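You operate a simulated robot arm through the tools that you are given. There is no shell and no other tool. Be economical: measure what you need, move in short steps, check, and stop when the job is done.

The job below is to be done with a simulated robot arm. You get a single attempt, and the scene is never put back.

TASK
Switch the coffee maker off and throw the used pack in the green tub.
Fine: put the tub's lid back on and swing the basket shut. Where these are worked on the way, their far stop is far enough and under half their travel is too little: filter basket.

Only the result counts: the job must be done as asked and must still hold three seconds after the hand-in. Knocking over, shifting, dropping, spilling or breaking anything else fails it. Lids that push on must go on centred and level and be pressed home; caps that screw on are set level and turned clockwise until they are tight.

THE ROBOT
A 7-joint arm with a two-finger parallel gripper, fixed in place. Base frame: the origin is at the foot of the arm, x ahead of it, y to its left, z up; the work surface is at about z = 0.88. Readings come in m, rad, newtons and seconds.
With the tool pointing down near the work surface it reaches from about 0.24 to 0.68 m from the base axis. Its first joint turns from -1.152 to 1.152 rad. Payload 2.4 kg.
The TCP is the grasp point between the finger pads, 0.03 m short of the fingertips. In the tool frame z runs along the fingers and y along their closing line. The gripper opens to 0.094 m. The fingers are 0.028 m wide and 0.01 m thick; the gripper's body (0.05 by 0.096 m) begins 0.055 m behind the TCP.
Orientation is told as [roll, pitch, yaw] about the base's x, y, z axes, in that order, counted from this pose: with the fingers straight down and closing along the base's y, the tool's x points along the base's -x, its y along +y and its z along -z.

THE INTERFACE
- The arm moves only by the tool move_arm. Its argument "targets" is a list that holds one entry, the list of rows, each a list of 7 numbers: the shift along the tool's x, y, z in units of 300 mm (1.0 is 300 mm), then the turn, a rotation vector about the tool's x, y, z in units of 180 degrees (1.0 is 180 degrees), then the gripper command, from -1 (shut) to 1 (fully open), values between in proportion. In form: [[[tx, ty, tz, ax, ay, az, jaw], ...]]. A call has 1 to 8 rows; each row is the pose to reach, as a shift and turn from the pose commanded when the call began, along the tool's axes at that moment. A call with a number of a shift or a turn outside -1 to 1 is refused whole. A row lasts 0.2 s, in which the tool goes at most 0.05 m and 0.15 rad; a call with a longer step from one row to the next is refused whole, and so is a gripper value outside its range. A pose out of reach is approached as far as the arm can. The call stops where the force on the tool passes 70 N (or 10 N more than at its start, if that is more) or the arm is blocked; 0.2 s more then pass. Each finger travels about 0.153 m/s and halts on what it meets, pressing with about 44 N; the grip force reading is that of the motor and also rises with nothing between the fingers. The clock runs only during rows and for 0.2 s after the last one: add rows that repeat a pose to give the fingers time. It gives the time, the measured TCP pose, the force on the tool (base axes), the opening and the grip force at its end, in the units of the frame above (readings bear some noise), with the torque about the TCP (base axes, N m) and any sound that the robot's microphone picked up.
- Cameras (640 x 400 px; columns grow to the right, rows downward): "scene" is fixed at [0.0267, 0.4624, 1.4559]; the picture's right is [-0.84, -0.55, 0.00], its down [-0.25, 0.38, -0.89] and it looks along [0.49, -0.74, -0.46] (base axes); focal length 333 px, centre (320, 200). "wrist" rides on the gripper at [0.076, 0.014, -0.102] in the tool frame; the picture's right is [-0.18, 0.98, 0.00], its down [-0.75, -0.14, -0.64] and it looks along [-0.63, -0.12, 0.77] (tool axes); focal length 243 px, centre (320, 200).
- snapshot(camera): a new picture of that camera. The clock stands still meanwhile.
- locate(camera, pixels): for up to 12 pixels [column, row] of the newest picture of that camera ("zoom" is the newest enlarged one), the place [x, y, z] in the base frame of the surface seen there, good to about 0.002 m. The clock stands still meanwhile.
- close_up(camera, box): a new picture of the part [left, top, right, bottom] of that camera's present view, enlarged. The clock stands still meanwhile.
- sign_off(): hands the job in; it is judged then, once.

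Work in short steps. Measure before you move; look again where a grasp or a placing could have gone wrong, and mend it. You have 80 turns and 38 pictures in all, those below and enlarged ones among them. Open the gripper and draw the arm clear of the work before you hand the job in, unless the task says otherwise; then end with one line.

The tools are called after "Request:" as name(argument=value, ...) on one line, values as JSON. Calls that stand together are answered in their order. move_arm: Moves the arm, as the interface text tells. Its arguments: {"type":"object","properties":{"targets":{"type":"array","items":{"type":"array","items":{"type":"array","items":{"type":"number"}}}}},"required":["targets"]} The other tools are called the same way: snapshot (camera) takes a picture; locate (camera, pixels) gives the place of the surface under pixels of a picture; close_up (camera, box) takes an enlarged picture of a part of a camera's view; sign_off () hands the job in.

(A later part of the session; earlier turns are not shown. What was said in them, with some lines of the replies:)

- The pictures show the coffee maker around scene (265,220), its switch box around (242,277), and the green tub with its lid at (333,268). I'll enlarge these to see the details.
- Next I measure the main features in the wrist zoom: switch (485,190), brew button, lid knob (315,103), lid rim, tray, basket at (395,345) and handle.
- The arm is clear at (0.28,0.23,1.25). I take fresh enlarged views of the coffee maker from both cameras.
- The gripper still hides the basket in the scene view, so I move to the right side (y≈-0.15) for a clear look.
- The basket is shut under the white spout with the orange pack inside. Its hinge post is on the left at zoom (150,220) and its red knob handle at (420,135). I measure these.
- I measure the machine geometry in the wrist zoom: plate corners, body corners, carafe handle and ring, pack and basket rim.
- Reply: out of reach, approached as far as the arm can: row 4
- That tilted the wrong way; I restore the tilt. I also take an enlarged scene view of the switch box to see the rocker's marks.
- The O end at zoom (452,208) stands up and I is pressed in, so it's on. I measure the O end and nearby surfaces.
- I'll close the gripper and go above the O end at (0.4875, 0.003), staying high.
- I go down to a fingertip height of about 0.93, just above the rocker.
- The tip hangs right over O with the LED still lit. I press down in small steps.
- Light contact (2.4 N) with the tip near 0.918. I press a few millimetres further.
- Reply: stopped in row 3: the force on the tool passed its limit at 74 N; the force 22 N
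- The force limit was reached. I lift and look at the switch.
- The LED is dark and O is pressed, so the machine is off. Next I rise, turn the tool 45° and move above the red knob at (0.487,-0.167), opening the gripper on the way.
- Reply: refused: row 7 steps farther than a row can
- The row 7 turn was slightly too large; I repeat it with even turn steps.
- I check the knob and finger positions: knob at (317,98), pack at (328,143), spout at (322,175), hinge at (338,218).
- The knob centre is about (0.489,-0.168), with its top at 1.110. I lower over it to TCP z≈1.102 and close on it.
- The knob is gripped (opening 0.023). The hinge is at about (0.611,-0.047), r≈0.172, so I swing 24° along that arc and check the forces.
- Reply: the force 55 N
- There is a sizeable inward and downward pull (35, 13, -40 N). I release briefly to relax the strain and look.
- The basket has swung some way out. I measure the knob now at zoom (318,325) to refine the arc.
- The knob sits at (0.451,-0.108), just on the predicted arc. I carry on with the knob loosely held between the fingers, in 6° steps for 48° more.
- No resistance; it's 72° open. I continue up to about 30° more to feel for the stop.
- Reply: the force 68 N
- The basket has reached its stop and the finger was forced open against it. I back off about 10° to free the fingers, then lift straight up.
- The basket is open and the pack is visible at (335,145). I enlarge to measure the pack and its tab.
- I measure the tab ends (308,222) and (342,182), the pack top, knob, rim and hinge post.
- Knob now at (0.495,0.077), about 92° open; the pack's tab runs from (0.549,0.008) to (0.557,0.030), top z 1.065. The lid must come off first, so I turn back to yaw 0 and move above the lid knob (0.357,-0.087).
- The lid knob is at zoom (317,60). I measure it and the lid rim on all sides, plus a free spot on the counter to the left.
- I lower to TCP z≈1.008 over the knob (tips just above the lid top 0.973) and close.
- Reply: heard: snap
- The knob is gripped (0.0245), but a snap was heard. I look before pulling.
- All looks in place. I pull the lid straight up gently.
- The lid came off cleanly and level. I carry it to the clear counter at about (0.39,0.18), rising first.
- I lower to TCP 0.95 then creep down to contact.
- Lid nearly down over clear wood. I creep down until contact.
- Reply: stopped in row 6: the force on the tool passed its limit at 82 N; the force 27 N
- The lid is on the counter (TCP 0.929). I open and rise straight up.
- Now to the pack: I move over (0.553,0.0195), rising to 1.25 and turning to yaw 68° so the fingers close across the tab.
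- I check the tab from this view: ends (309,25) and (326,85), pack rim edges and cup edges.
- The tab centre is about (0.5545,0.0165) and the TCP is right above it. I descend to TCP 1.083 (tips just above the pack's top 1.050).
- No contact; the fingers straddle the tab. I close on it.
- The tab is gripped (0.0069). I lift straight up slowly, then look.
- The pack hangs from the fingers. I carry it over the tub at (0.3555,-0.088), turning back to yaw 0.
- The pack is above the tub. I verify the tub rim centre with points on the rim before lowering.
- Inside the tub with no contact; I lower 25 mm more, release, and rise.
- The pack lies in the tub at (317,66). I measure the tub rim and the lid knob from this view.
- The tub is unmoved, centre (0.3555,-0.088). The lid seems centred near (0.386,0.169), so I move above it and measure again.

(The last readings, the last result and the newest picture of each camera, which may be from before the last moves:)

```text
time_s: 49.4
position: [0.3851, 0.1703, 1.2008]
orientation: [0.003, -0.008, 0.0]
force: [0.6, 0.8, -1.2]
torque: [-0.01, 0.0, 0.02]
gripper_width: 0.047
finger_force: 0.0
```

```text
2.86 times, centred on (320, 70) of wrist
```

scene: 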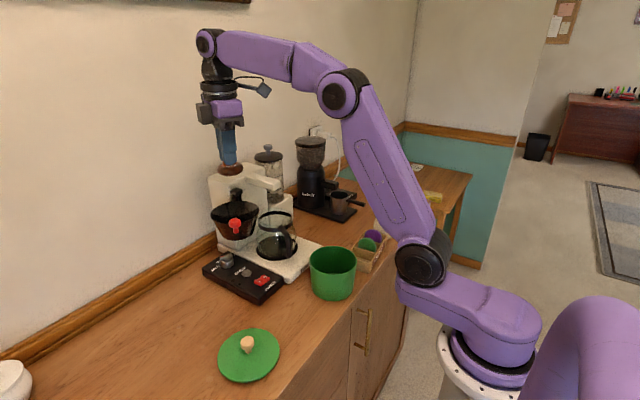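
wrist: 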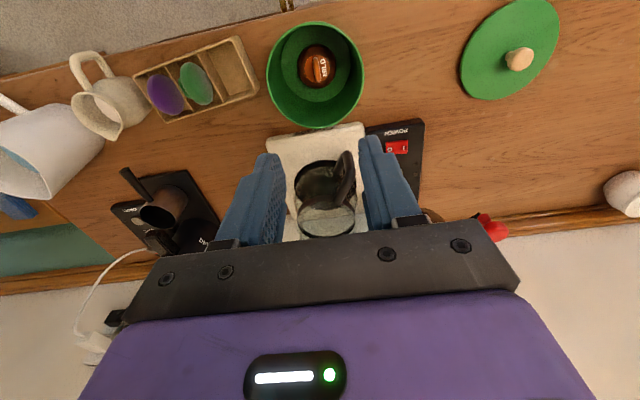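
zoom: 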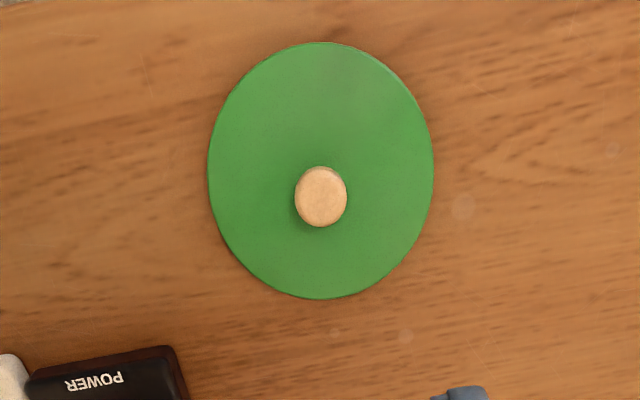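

Request:
locate(camera="zoom", pixels=[[322, 195], [322, 170], [322, 222], [298, 197], [345, 195], [210, 172], [431, 165], [317, 44], [327, 297], [240, 90], [410, 230], [395, 80]])

```text
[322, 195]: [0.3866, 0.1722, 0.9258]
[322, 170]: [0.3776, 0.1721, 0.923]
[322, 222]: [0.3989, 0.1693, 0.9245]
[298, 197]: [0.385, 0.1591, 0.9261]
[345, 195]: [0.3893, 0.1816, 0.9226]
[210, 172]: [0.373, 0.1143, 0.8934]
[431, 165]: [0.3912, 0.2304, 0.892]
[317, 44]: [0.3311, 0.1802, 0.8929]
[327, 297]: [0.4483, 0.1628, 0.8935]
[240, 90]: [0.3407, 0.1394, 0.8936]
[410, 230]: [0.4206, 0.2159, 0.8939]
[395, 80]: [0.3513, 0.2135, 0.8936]
```

The lid is level with its centre at about (0.388,0.172). I descend to the same relative height (TCP 0.931), correcting the small pitch, and grip.

Request:
move_arm(targets=[[[-0.007, 0.005, 0.15, 0, 0.0025, 0, 0], [-0.007, 0.005, 0.3, 0, 0.0025, 0, 0], [-0.007, 0.005, 0.45, 0, 0.0025, 0, 0], [-0.007, 0.005, 0.6, 0, 0.0025, 0, 0], [-0.007, 0.005, 0.75, 0, 0.0025, 0, 0], [-0.007, 0.005, 0.85, 0, 0.0025, 0, 0], [-0.007, 0.005, 0.899, 0, 0.0025, 0, 0], [-0.007, 0.005, 0.899, 0, 0.0025, 0, 0]]])

Request:
move_arm(targets=[[[0, 0, 0, 0, 0, 0, -0.5], [0, 0, 0, 0, 0, 0, -1], [0, 0, 0, 0, 0, 0, -1], [0, 0, 0, 0, 0, 0, -1]]])

```text
time_s: 51.2
position: [0.3897, 0.1693, 0.9303]
orientation: [0.001, -0.001, 0.001]
force: [0.0, -0.4, 0.6]
torque: [0.02, 0.03, -0.02]
gripper_width: 0.0469
finger_force: 0.1
```

```text
time_s: 52.2
position: [0.3901, 0.1698, 0.9315]
orientation: [0.0, -0.001, 0.001]
force: [0.7, 0.5, -0.2]
torque: [0.0, 0.03, -0.01]
gripper_width: 0.0242
finger_force: 44.4
```

Gripped. I lift to about 1.12.

Request:
move_arm(targets=[[[0, 0, -0.04, 0, 0, 0, -1], [0, 0, -0.18, 0, 0, 0, -1], [0, 0, -0.33, 0, 0, 0, -1], [0, 0, -0.48, 0, 0, 0, -1], [0, 0, -0.63, 0, 0, 0, -1], [0, 0, -0.63, 0, 0, 0, -1]]])

Request:
move_arm(targets=[[[0.014, -0.12, 0, 0, 0, 0, -1], [0.028, -0.25, 0, 0, 0, 0, -1], [0.042, -0.38, 0, 0, 0, 0, -1], [0.056, -0.51, 0, 0, 0, 0, -1], [0.07, -0.64, 0, 0, 0, 0, -1], [0.084, -0.75, 0, 0, 0, 0, -1], [0.11, -0.86, 0, 0, 0, 0, -1], [0.11, -0.86, 0, 0, 0, 0, -1]]])

Request:
move_arm(targets=[[[0, 0, 0.1, 0, 0, 0, -1], [0, 0, 0.2, 0, 0, 0, -1], [0, 0, 0.27, 0, 0, 0, -1], [0, 0, 0.27, 0, 0, 0, -1]]])

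Request:
close_up(camera="scene", box=[270, 190, 400, 310])

```text
time_s: 53.6
position: [0.3888, 0.171, 1.1166]
orientation: [0.003, 0.0, 0.0]
force: [0.3, 0.0, -0.8]
torque: [-0.01, 0.01, 0.0]
gripper_width: 0.0241
finger_force: 44.1
```

```text
time_s: 55.4
position: [0.3538, -0.09, 1.1225]
orientation: [0.002, 0.001, 0.0]
force: [-0.1, -0.7, -0.5]
torque: [0.0, 0.0, -0.01]
gripper_width: 0.0242
finger_force: 43.6
```

```text
time_s: 56.4
position: [0.3553, -0.0857, 1.0388]
orientation: [0.002, 0.001, 0.0]
force: [0.0, 0.4, -0.2]
torque: [0.0, -0.02, 0.0]
gripper_width: 0.0242
finger_force: 43.4
```

```text
3.33 times, centred on (335, 250) of scene
```

zoom: 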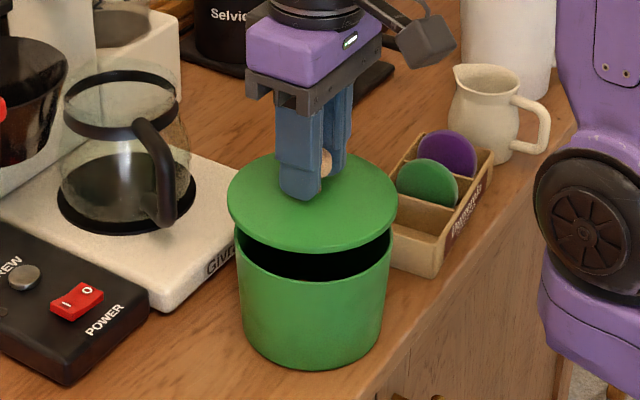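

I compare the hovering lid's edge with the tub's rim: lid (229,200), (396,203), front (312,249); tub (236,250), (390,255), plus back of lid.

Request:
locate(camera="zoom", pixels=[[230, 200], [395, 203], [312, 246], [290, 157], [360, 236], [262, 236], [238, 248], [389, 252], [313, 284], [250, 262], [370, 270], [327, 160]])

```text
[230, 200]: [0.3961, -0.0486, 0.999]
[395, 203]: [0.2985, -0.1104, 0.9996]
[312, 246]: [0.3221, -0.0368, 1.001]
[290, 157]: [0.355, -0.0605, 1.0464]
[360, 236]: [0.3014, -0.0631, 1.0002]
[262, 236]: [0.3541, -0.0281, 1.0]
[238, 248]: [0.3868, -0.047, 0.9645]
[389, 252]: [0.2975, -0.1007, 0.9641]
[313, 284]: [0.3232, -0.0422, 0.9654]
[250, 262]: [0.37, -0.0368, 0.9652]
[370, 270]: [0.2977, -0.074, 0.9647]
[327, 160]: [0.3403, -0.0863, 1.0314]
```

The lid and tub centres agree to about 1 mm; I nudge by that and lower slowly, then press.

Request:
move_arm(targets=[[[0.003, -0.003, 0.02, 0, 0, 0, -1], [0.003, -0.003, 0.04, 0, 0, 0, -1], [0.003, -0.003, 0.055, 0, 0, 0, -1], [0.003, -0.003, 0.065, 0, 0, 0, -1], [0.003, -0.003, 0.075, 0, 0, 0, -1], [0.003, -0.003, 0.083, 0, 0, 0, -1], [0.003, -0.003, 0.083, 0, 0, 0, -1]]])

```text
time_s: 58.0
position: [0.3546, -0.0889, 1.0133]
orientation: [0.003, -0.002, 0.001]
force: [0.0, -0.4, 0.1]
torque: [0.0, -0.01, 0.05]
gripper_width: 0.0244
finger_force: 43.9
```

No contact yet at 1.013. I press on in small steps.

Request:
move_arm(targets=[[[0, 0, 0.007, 0, 0, 0, -1], [0, 0, 0.014, 0, 0, 0, -1], [0, 0, 0.021, 0, 0, 0, -1], [0, 0, 0.028, 0, 0, 0, -1], [0, 0, 0.035, 0, 0, 0, -1], [0, 0, 0.042, 0, 0, 0, -1]]])

```text
time_s: 59.0
position: [0.3568, -0.0897, 1.0085]
orientation: [0.001, -0.005, 0.002]
force: [-9.1, 4.5, 23.6]
torque: [0.28, 0.02, 0.1]
gripper_width: 0.0235
finger_force: 43.7
heard: snap
stopped in row 4: the force on the tool passed its limit at 80 N (the readings are from after the stop); the commanded pose is now the measured one
```

A snap: the lid is home. I release and rise a little, then will press the knob from above once more with closed fingers to be sure.

Request:
move_arm(targets=[[[0, 0, 0, 0, 0, 0, -0.4], [0, 0, 0, 0, 0, 0, 0], [0, 0, 0, 0, 0, 0, 0], [0, 0, -0.1, 0, 0, 0, 0], [0, 0, -0.2, 0, 0, 0, -0.5], [0, 0, -0.2, 0, 0, 0, -1], [0, 0, -0.2, 0, 0, 0, -1]]])

Request:
close_up(camera="scene", box=[270, 190, 400, 310])

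```text
time_s: 60.6
position: [0.3556, -0.0896, 1.0683]
orientation: [-0.001, -0.008, 0.001]
force: [-0.6, -1.0, 0.3]
torque: [0.01, 0.01, -0.01]
gripper_width: 0.0001
finger_force: 32.0
```

```text
3.33 times, centred on (335, 250) of scene
```

zoom: 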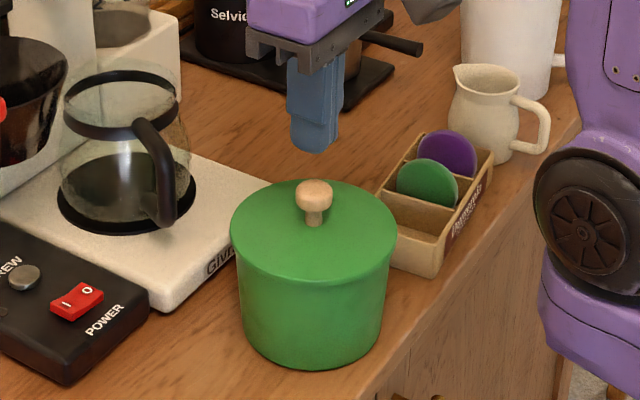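

Lid looks seated; I measure its top for level and press the knob from above.

Request:
locate(camera="zoom", pixels=[[240, 235], [390, 238], [312, 275], [312, 183], [350, 260], [270, 200], [313, 187], [238, 255], [388, 260]])

Request:
move_arm(targets=[[[0, -0.002, 0.05, 0, 0, 0, -1], [0, -0.002, 0.09, 0, 0, 0, -1], [0, -0.002, 0.105, 0, 0, 0, -1], [0, -0.002, 0.115, 0, 0, 0, -1], [0, -0.002, 0.125, 0, 0, 0, -1], [0, -0.002, 0.135, 0, 0, 0, -1]]])

```text
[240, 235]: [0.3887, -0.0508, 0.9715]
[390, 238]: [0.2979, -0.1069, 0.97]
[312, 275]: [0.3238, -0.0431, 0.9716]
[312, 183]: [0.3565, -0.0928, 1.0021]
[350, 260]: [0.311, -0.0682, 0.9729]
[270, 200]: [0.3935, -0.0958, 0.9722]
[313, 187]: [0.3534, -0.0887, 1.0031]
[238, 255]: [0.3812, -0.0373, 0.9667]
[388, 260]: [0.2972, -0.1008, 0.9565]
```

```text
time_s: 61.9
position: [0.3584, -0.0914, 1.0345]
orientation: [0.001, -0.01, 0.002]
force: [-8.3, 3.1, 24.8]
torque: [0.1, 0.51, -0.02]
gripper_width: 0.0
finger_force: 33.2
stopped in row 6: the force on the tool passed its limit at 84 N (the readings are from after the stop); the commanded pose is now the measured one
```

The lid is level (top 0.972, same as at first) and firm under 80 N. Now I rise, open slightly and go to the basket knob at (0.495,0.077) with yaw -47°.

Request:
move_arm(targets=[[[0, 0, -0.1, 0, 0.003, 0, -1], [0, 0, -0.25, 0, 0.003, 0, -1], [0, 0, -0.4, 0, 0.003, 0, -1], [0, 0, -0.55, 0, 0.003, 0, -1], [0, 0, -0.7, 0, 0.003, 0, -1]]])

Request:
move_arm(targets=[[[-0.065, 0.08, 0, 0, 0, 0.037, 0], [-0.13, 0.16, 0, 0, 0, 0.074, 0], [-0.196, 0.24, 0, 0, 0, 0.112, 0], [-0.261, 0.32, 0, 0, 0, 0.149, 0], [-0.326, 0.4, 0, 0, 0, 0.186, 0], [-0.392, 0.48, 0, 0, 0, 0.223, 0], [-0.457, 0.56, 0, 0, 0, 0.261, 0], [-0.457, 0.56, 0, 0, 0, 0.261, 0]]])

Request:
snapshot(camera="wrist")

```text
time_s: 63.1
position: [0.354, -0.0891, 1.2447]
orientation: [0.002, -0.004, 0.003]
force: [0.3, 0.8, 0.1]
torque: [0.01, 0.0, -0.01]
gripper_width: 0.0003
finger_force: 33.2
```

```text
time_s: 64.9
position: [0.4918, 0.0782, 1.2411]
orientation: [0.002, -0.004, -0.82]
force: [0.2, 0.1, -0.2]
torque: [0.01, -0.02, 0.03]
gripper_width: 0.0472
finger_force: 0.1
```

```text
5 pictures are left
```

wrist: 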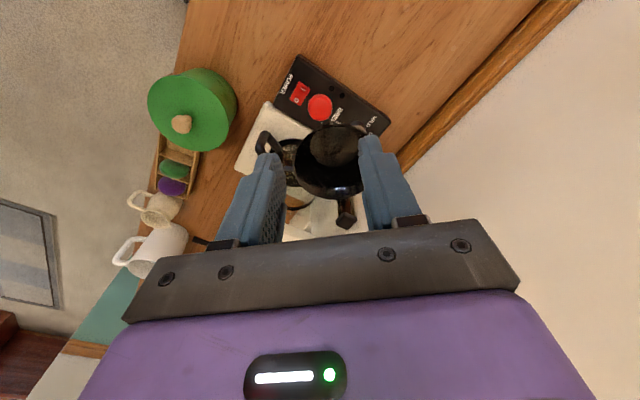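

Request:
locate(camera="wrist", pixels=[[320, 107], [320, 97], [309, 108], [331, 106], [346, 212]])

```text
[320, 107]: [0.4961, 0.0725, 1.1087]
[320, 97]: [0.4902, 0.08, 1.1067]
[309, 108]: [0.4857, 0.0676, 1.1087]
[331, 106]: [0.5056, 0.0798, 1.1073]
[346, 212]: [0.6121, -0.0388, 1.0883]
```

Knob centre is about (0.496,0.074). I lower with fingers straddling it.

Request:
move_arm(targets=[[[-0.016, 0, 0.15, 0, 0, 0, 0], [-0.016, 0, 0.3, 0, 0, 0, 0], [-0.016, 0, 0.4, 0, 0, 0, 0], [-0.016, 0, 0.457, 0, 0, 0, 0], [-0.016, 0, 0.457, 0, 0, 0, -0.35], [-0.016, 0, 0.457, 0, 0, 0, -0.35]]])

```text
time_s: 66.3
position: [0.4957, 0.0724, 1.1072]
orientation: [0.001, -0.001, -0.819]
force: [0.1, 0.3, -0.5]
torque: [-0.04, 0.04, 0.02]
gripper_width: 0.0306
finger_force: 0.1
```

I swing the basket back along the arc (hinge 0.612,-0.050, r 0.170), 48° first.

Request:
move_arm(targets=[[[-0.0031, -0.0593, 0, 0, 0, -0.0333, -0.35], [-0.0124, -0.1178, 0, 0, 0, -0.0667, -0.35], [-0.0277, -0.1751, 0, 0, 0, -0.1, -0.35], [-0.049, -0.2305, 0, 0, 0, -0.1333, -0.35], [-0.0759, -0.2833, 0, 0, 0, -0.1667, -0.35], [-0.1082, -0.3331, 0, 0, 0, -0.2, -0.35], [-0.1456, -0.3792, 0, 0, 0, -0.2333, -0.35], [-0.1875, -0.4211, 0, 0, 0, -0.2667, -0.35]]])

```text
time_s: 68.1
position: [0.4426, -0.052, 1.1052]
orientation: [-0.001, -0.002, 0.022]
force: [-0.2, -0.1, 0.4]
torque: [-0.01, 0.03, -0.02]
gripper_width: 0.0304
finger_force: 0.1
```

Smooth so far (now at 181°). I continue the last 42-46° until it meets its closed stop.

Request:
move_arm(targets=[[[-0.0031, -0.0593, 0, 0, 0, -0.0333, -0.35], [-0.0124, -0.1178, 0, 0, 0, -0.0667, -0.35], [-0.0277, -0.1751, 0, 0, 0, -0.1, -0.35], [-0.049, -0.2305, 0, 0, 0, -0.1333, -0.35], [-0.0759, -0.2833, 0, 0, 0, -0.1667, -0.35], [-0.1082, -0.3331, 0, 0, 0, -0.2, -0.35], [-0.1456, -0.3792, 0, 0, 0, -0.2333, -0.35], [-0.163, -0.398, 0, 0, 0, -0.248, -0.35]]])

```text
time_s: 69.9
position: [0.4922, -0.1698, 1.1063]
orientation: [-0.001, -0.002, 0.801]
force: [0.1, -0.6, 0.4]
torque: [-0.03, -0.04, -0.02]
gripper_width: 0.0308
finger_force: 0.0
```

No stop felt yet; with a few mm of slack the knob may lag. I push on tangentially in small steps.

Request:
move_arm(targets=[[[0, -0.01, 0, 0, 0, 0, -0.35], [0, -0.02, 0, 0, 0, 0, -0.35], [0, -0.03, 0, 0, 0, 0, -0.35], [0, -0.04, 0, 0, 0, 0, -0.35], [0, -0.05, 0, 0, 0, 0, -0.35], [0, -0.05, 0, 0, 0, 0, -0.35]]])

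```text
time_s: 71.3
position: [0.5029, -0.1804, 1.1057]
orientation: [0.007, 0.0, 0.801]
force: [-22.1, 27.1, 2.2]
torque: [0.32, 0.09, -0.03]
gripper_width: 0.0506
finger_force: 17.8
```

The closed stop resists at 35 N, so it's shut. I back off a little with the fingers open, rise and check.

Request:
move_arm(targets=[[[0, 0.02, 0, 0, 0, 0, 0.15], [0, 0.03, 0, 0, 0, 0, 0.15], [0, 0.03, 0, 0, 0, 0, 0.15]]])

Request:
move_arm(targets=[[[0, 0, -0.1, 0, 0, 0, 0.15], [0, 0, -0.25, 0, 0, 0, 0.15], [0.1, 0, -0.4, 0, 0, 0, 0.15], [0.25, 0, -0.5, 0, 0, 0, 0.15], [0.4, 0, -0.55, 0, 0, 0, 0.5], [0.55, 0, -0.55, 0, 0, 0, 1], [0.65, 0, -0.55, 0, 0, 0, 1]]])

Request:
close_up(camera="scene", box=[200, 150, 360, 250])

```text
time_s: 72.1
position: [0.4983, -0.1762, 1.1062]
orientation: [-0.004, -0.002, 0.798]
force: [0.0, 0.1, -0.4]
torque: [0.0, -0.02, 0.03]
gripper_width: 0.0541
finger_force: 0.1
```

```text
refused: row 3 steps farther than a row can; nothing moved
```

```text
4.00 times, centred on (280, 200) of scene
```

zoom: 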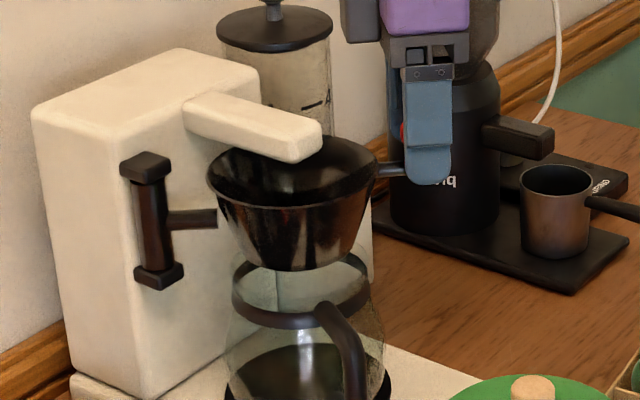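

The basket is in exactly the same picture place as at the start (rim from (207,170) to (377,160)), so it is shut. I rise straight up and draw the arm clear.

Request:
move_arm(targets=[[[0, 0, -0.1, 0, 0, 0, 0.15], [0, 0, -0.25, 0, 0, 0, 0.15], [0, 0, -0.4, 0, 0, 0, 0.15], [0, 0, -0.5, 0, 0, 0, 0.15], [0.1, 0, -0.55, 0, 0, 0, 0.5], [0.25, 0, -0.55, 0, 0, 0, 1], [0.4, 0, -0.55, 0, 0, 0, 1], [0.5, 0, -0.55, 0, 0, 0, 1]]])

Request:
snapshot(camera="scene")

Request:
close_up(camera="scene", box=[200, 150, 400, 310])

```text
time_s: 73.9
position: [0.3905, -0.2813, 1.2722]
orientation: [-0.002, -0.003, 0.799]
force: [-0.6, -0.3, 0.2]
torque: [-0.04, 0.01, 0.0]
gripper_width: 0.0939
finger_force: 0.0
```

```text
3 pictures are left
```

scene: 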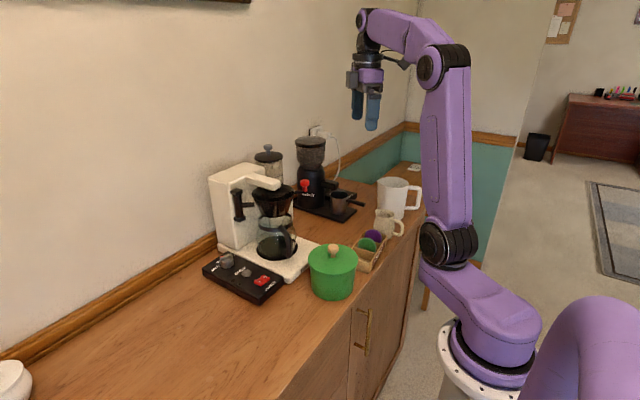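

```text
2.50 times, centred on (300, 230) of scene
```

zoom: 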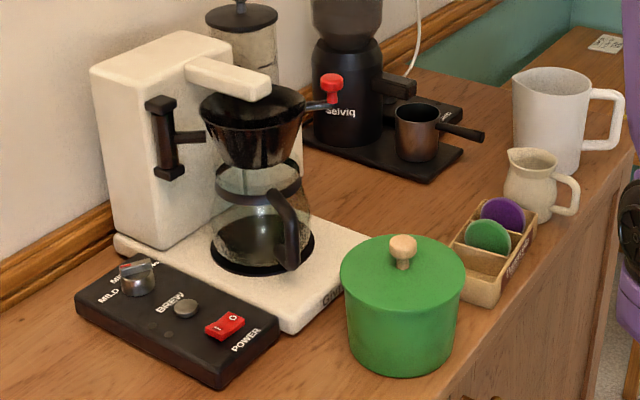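

All looks right: the LED is off, the lid is on and the basket is under the spout. One last check of the basket knob and lid coordinates.

Request:
locate(camera="zoom", pixels=[[331, 80], [201, 105], [402, 250], [365, 265], [440, 262]])

```text
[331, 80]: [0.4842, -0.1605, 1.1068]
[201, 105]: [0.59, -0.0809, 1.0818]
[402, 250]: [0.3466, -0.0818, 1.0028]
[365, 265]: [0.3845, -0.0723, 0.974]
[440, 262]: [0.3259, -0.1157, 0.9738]
```

The knob reads a few mm different, possibly just cap front versus top; I take the same 4x view as at the start to compare exactly.

Request:
close_up(camera="scene", box=[200, 150, 360, 250])

Request:
locate(camera="zoom", pixels=[[418, 124], [420, 155], [385, 170], [209, 170], [280, 207], [372, 155]])

```text
4.00 times, centred on (280, 200) of scene
```

zoom: 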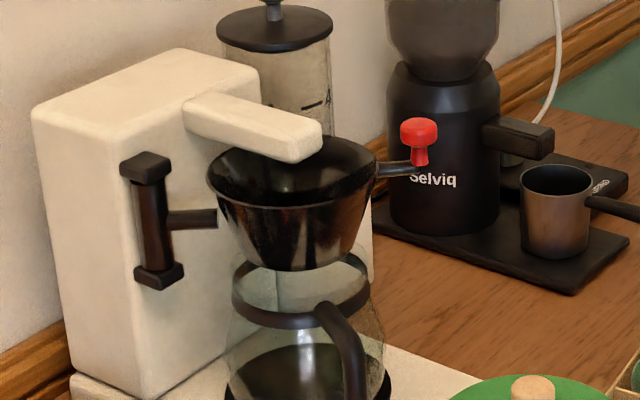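

```text
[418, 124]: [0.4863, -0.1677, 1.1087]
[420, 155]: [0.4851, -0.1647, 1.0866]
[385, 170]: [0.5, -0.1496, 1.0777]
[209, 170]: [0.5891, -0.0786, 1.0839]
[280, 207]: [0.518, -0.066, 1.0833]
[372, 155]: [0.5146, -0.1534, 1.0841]
```

The view and readings match the start, so the basket is fully shut. I hand the job in.

Request:
sign_off()

```text
The job is handed in.
```

The coffee maker is off, the used pack is in the green tub with its lid pressed home, and the basket is swung fully shut.
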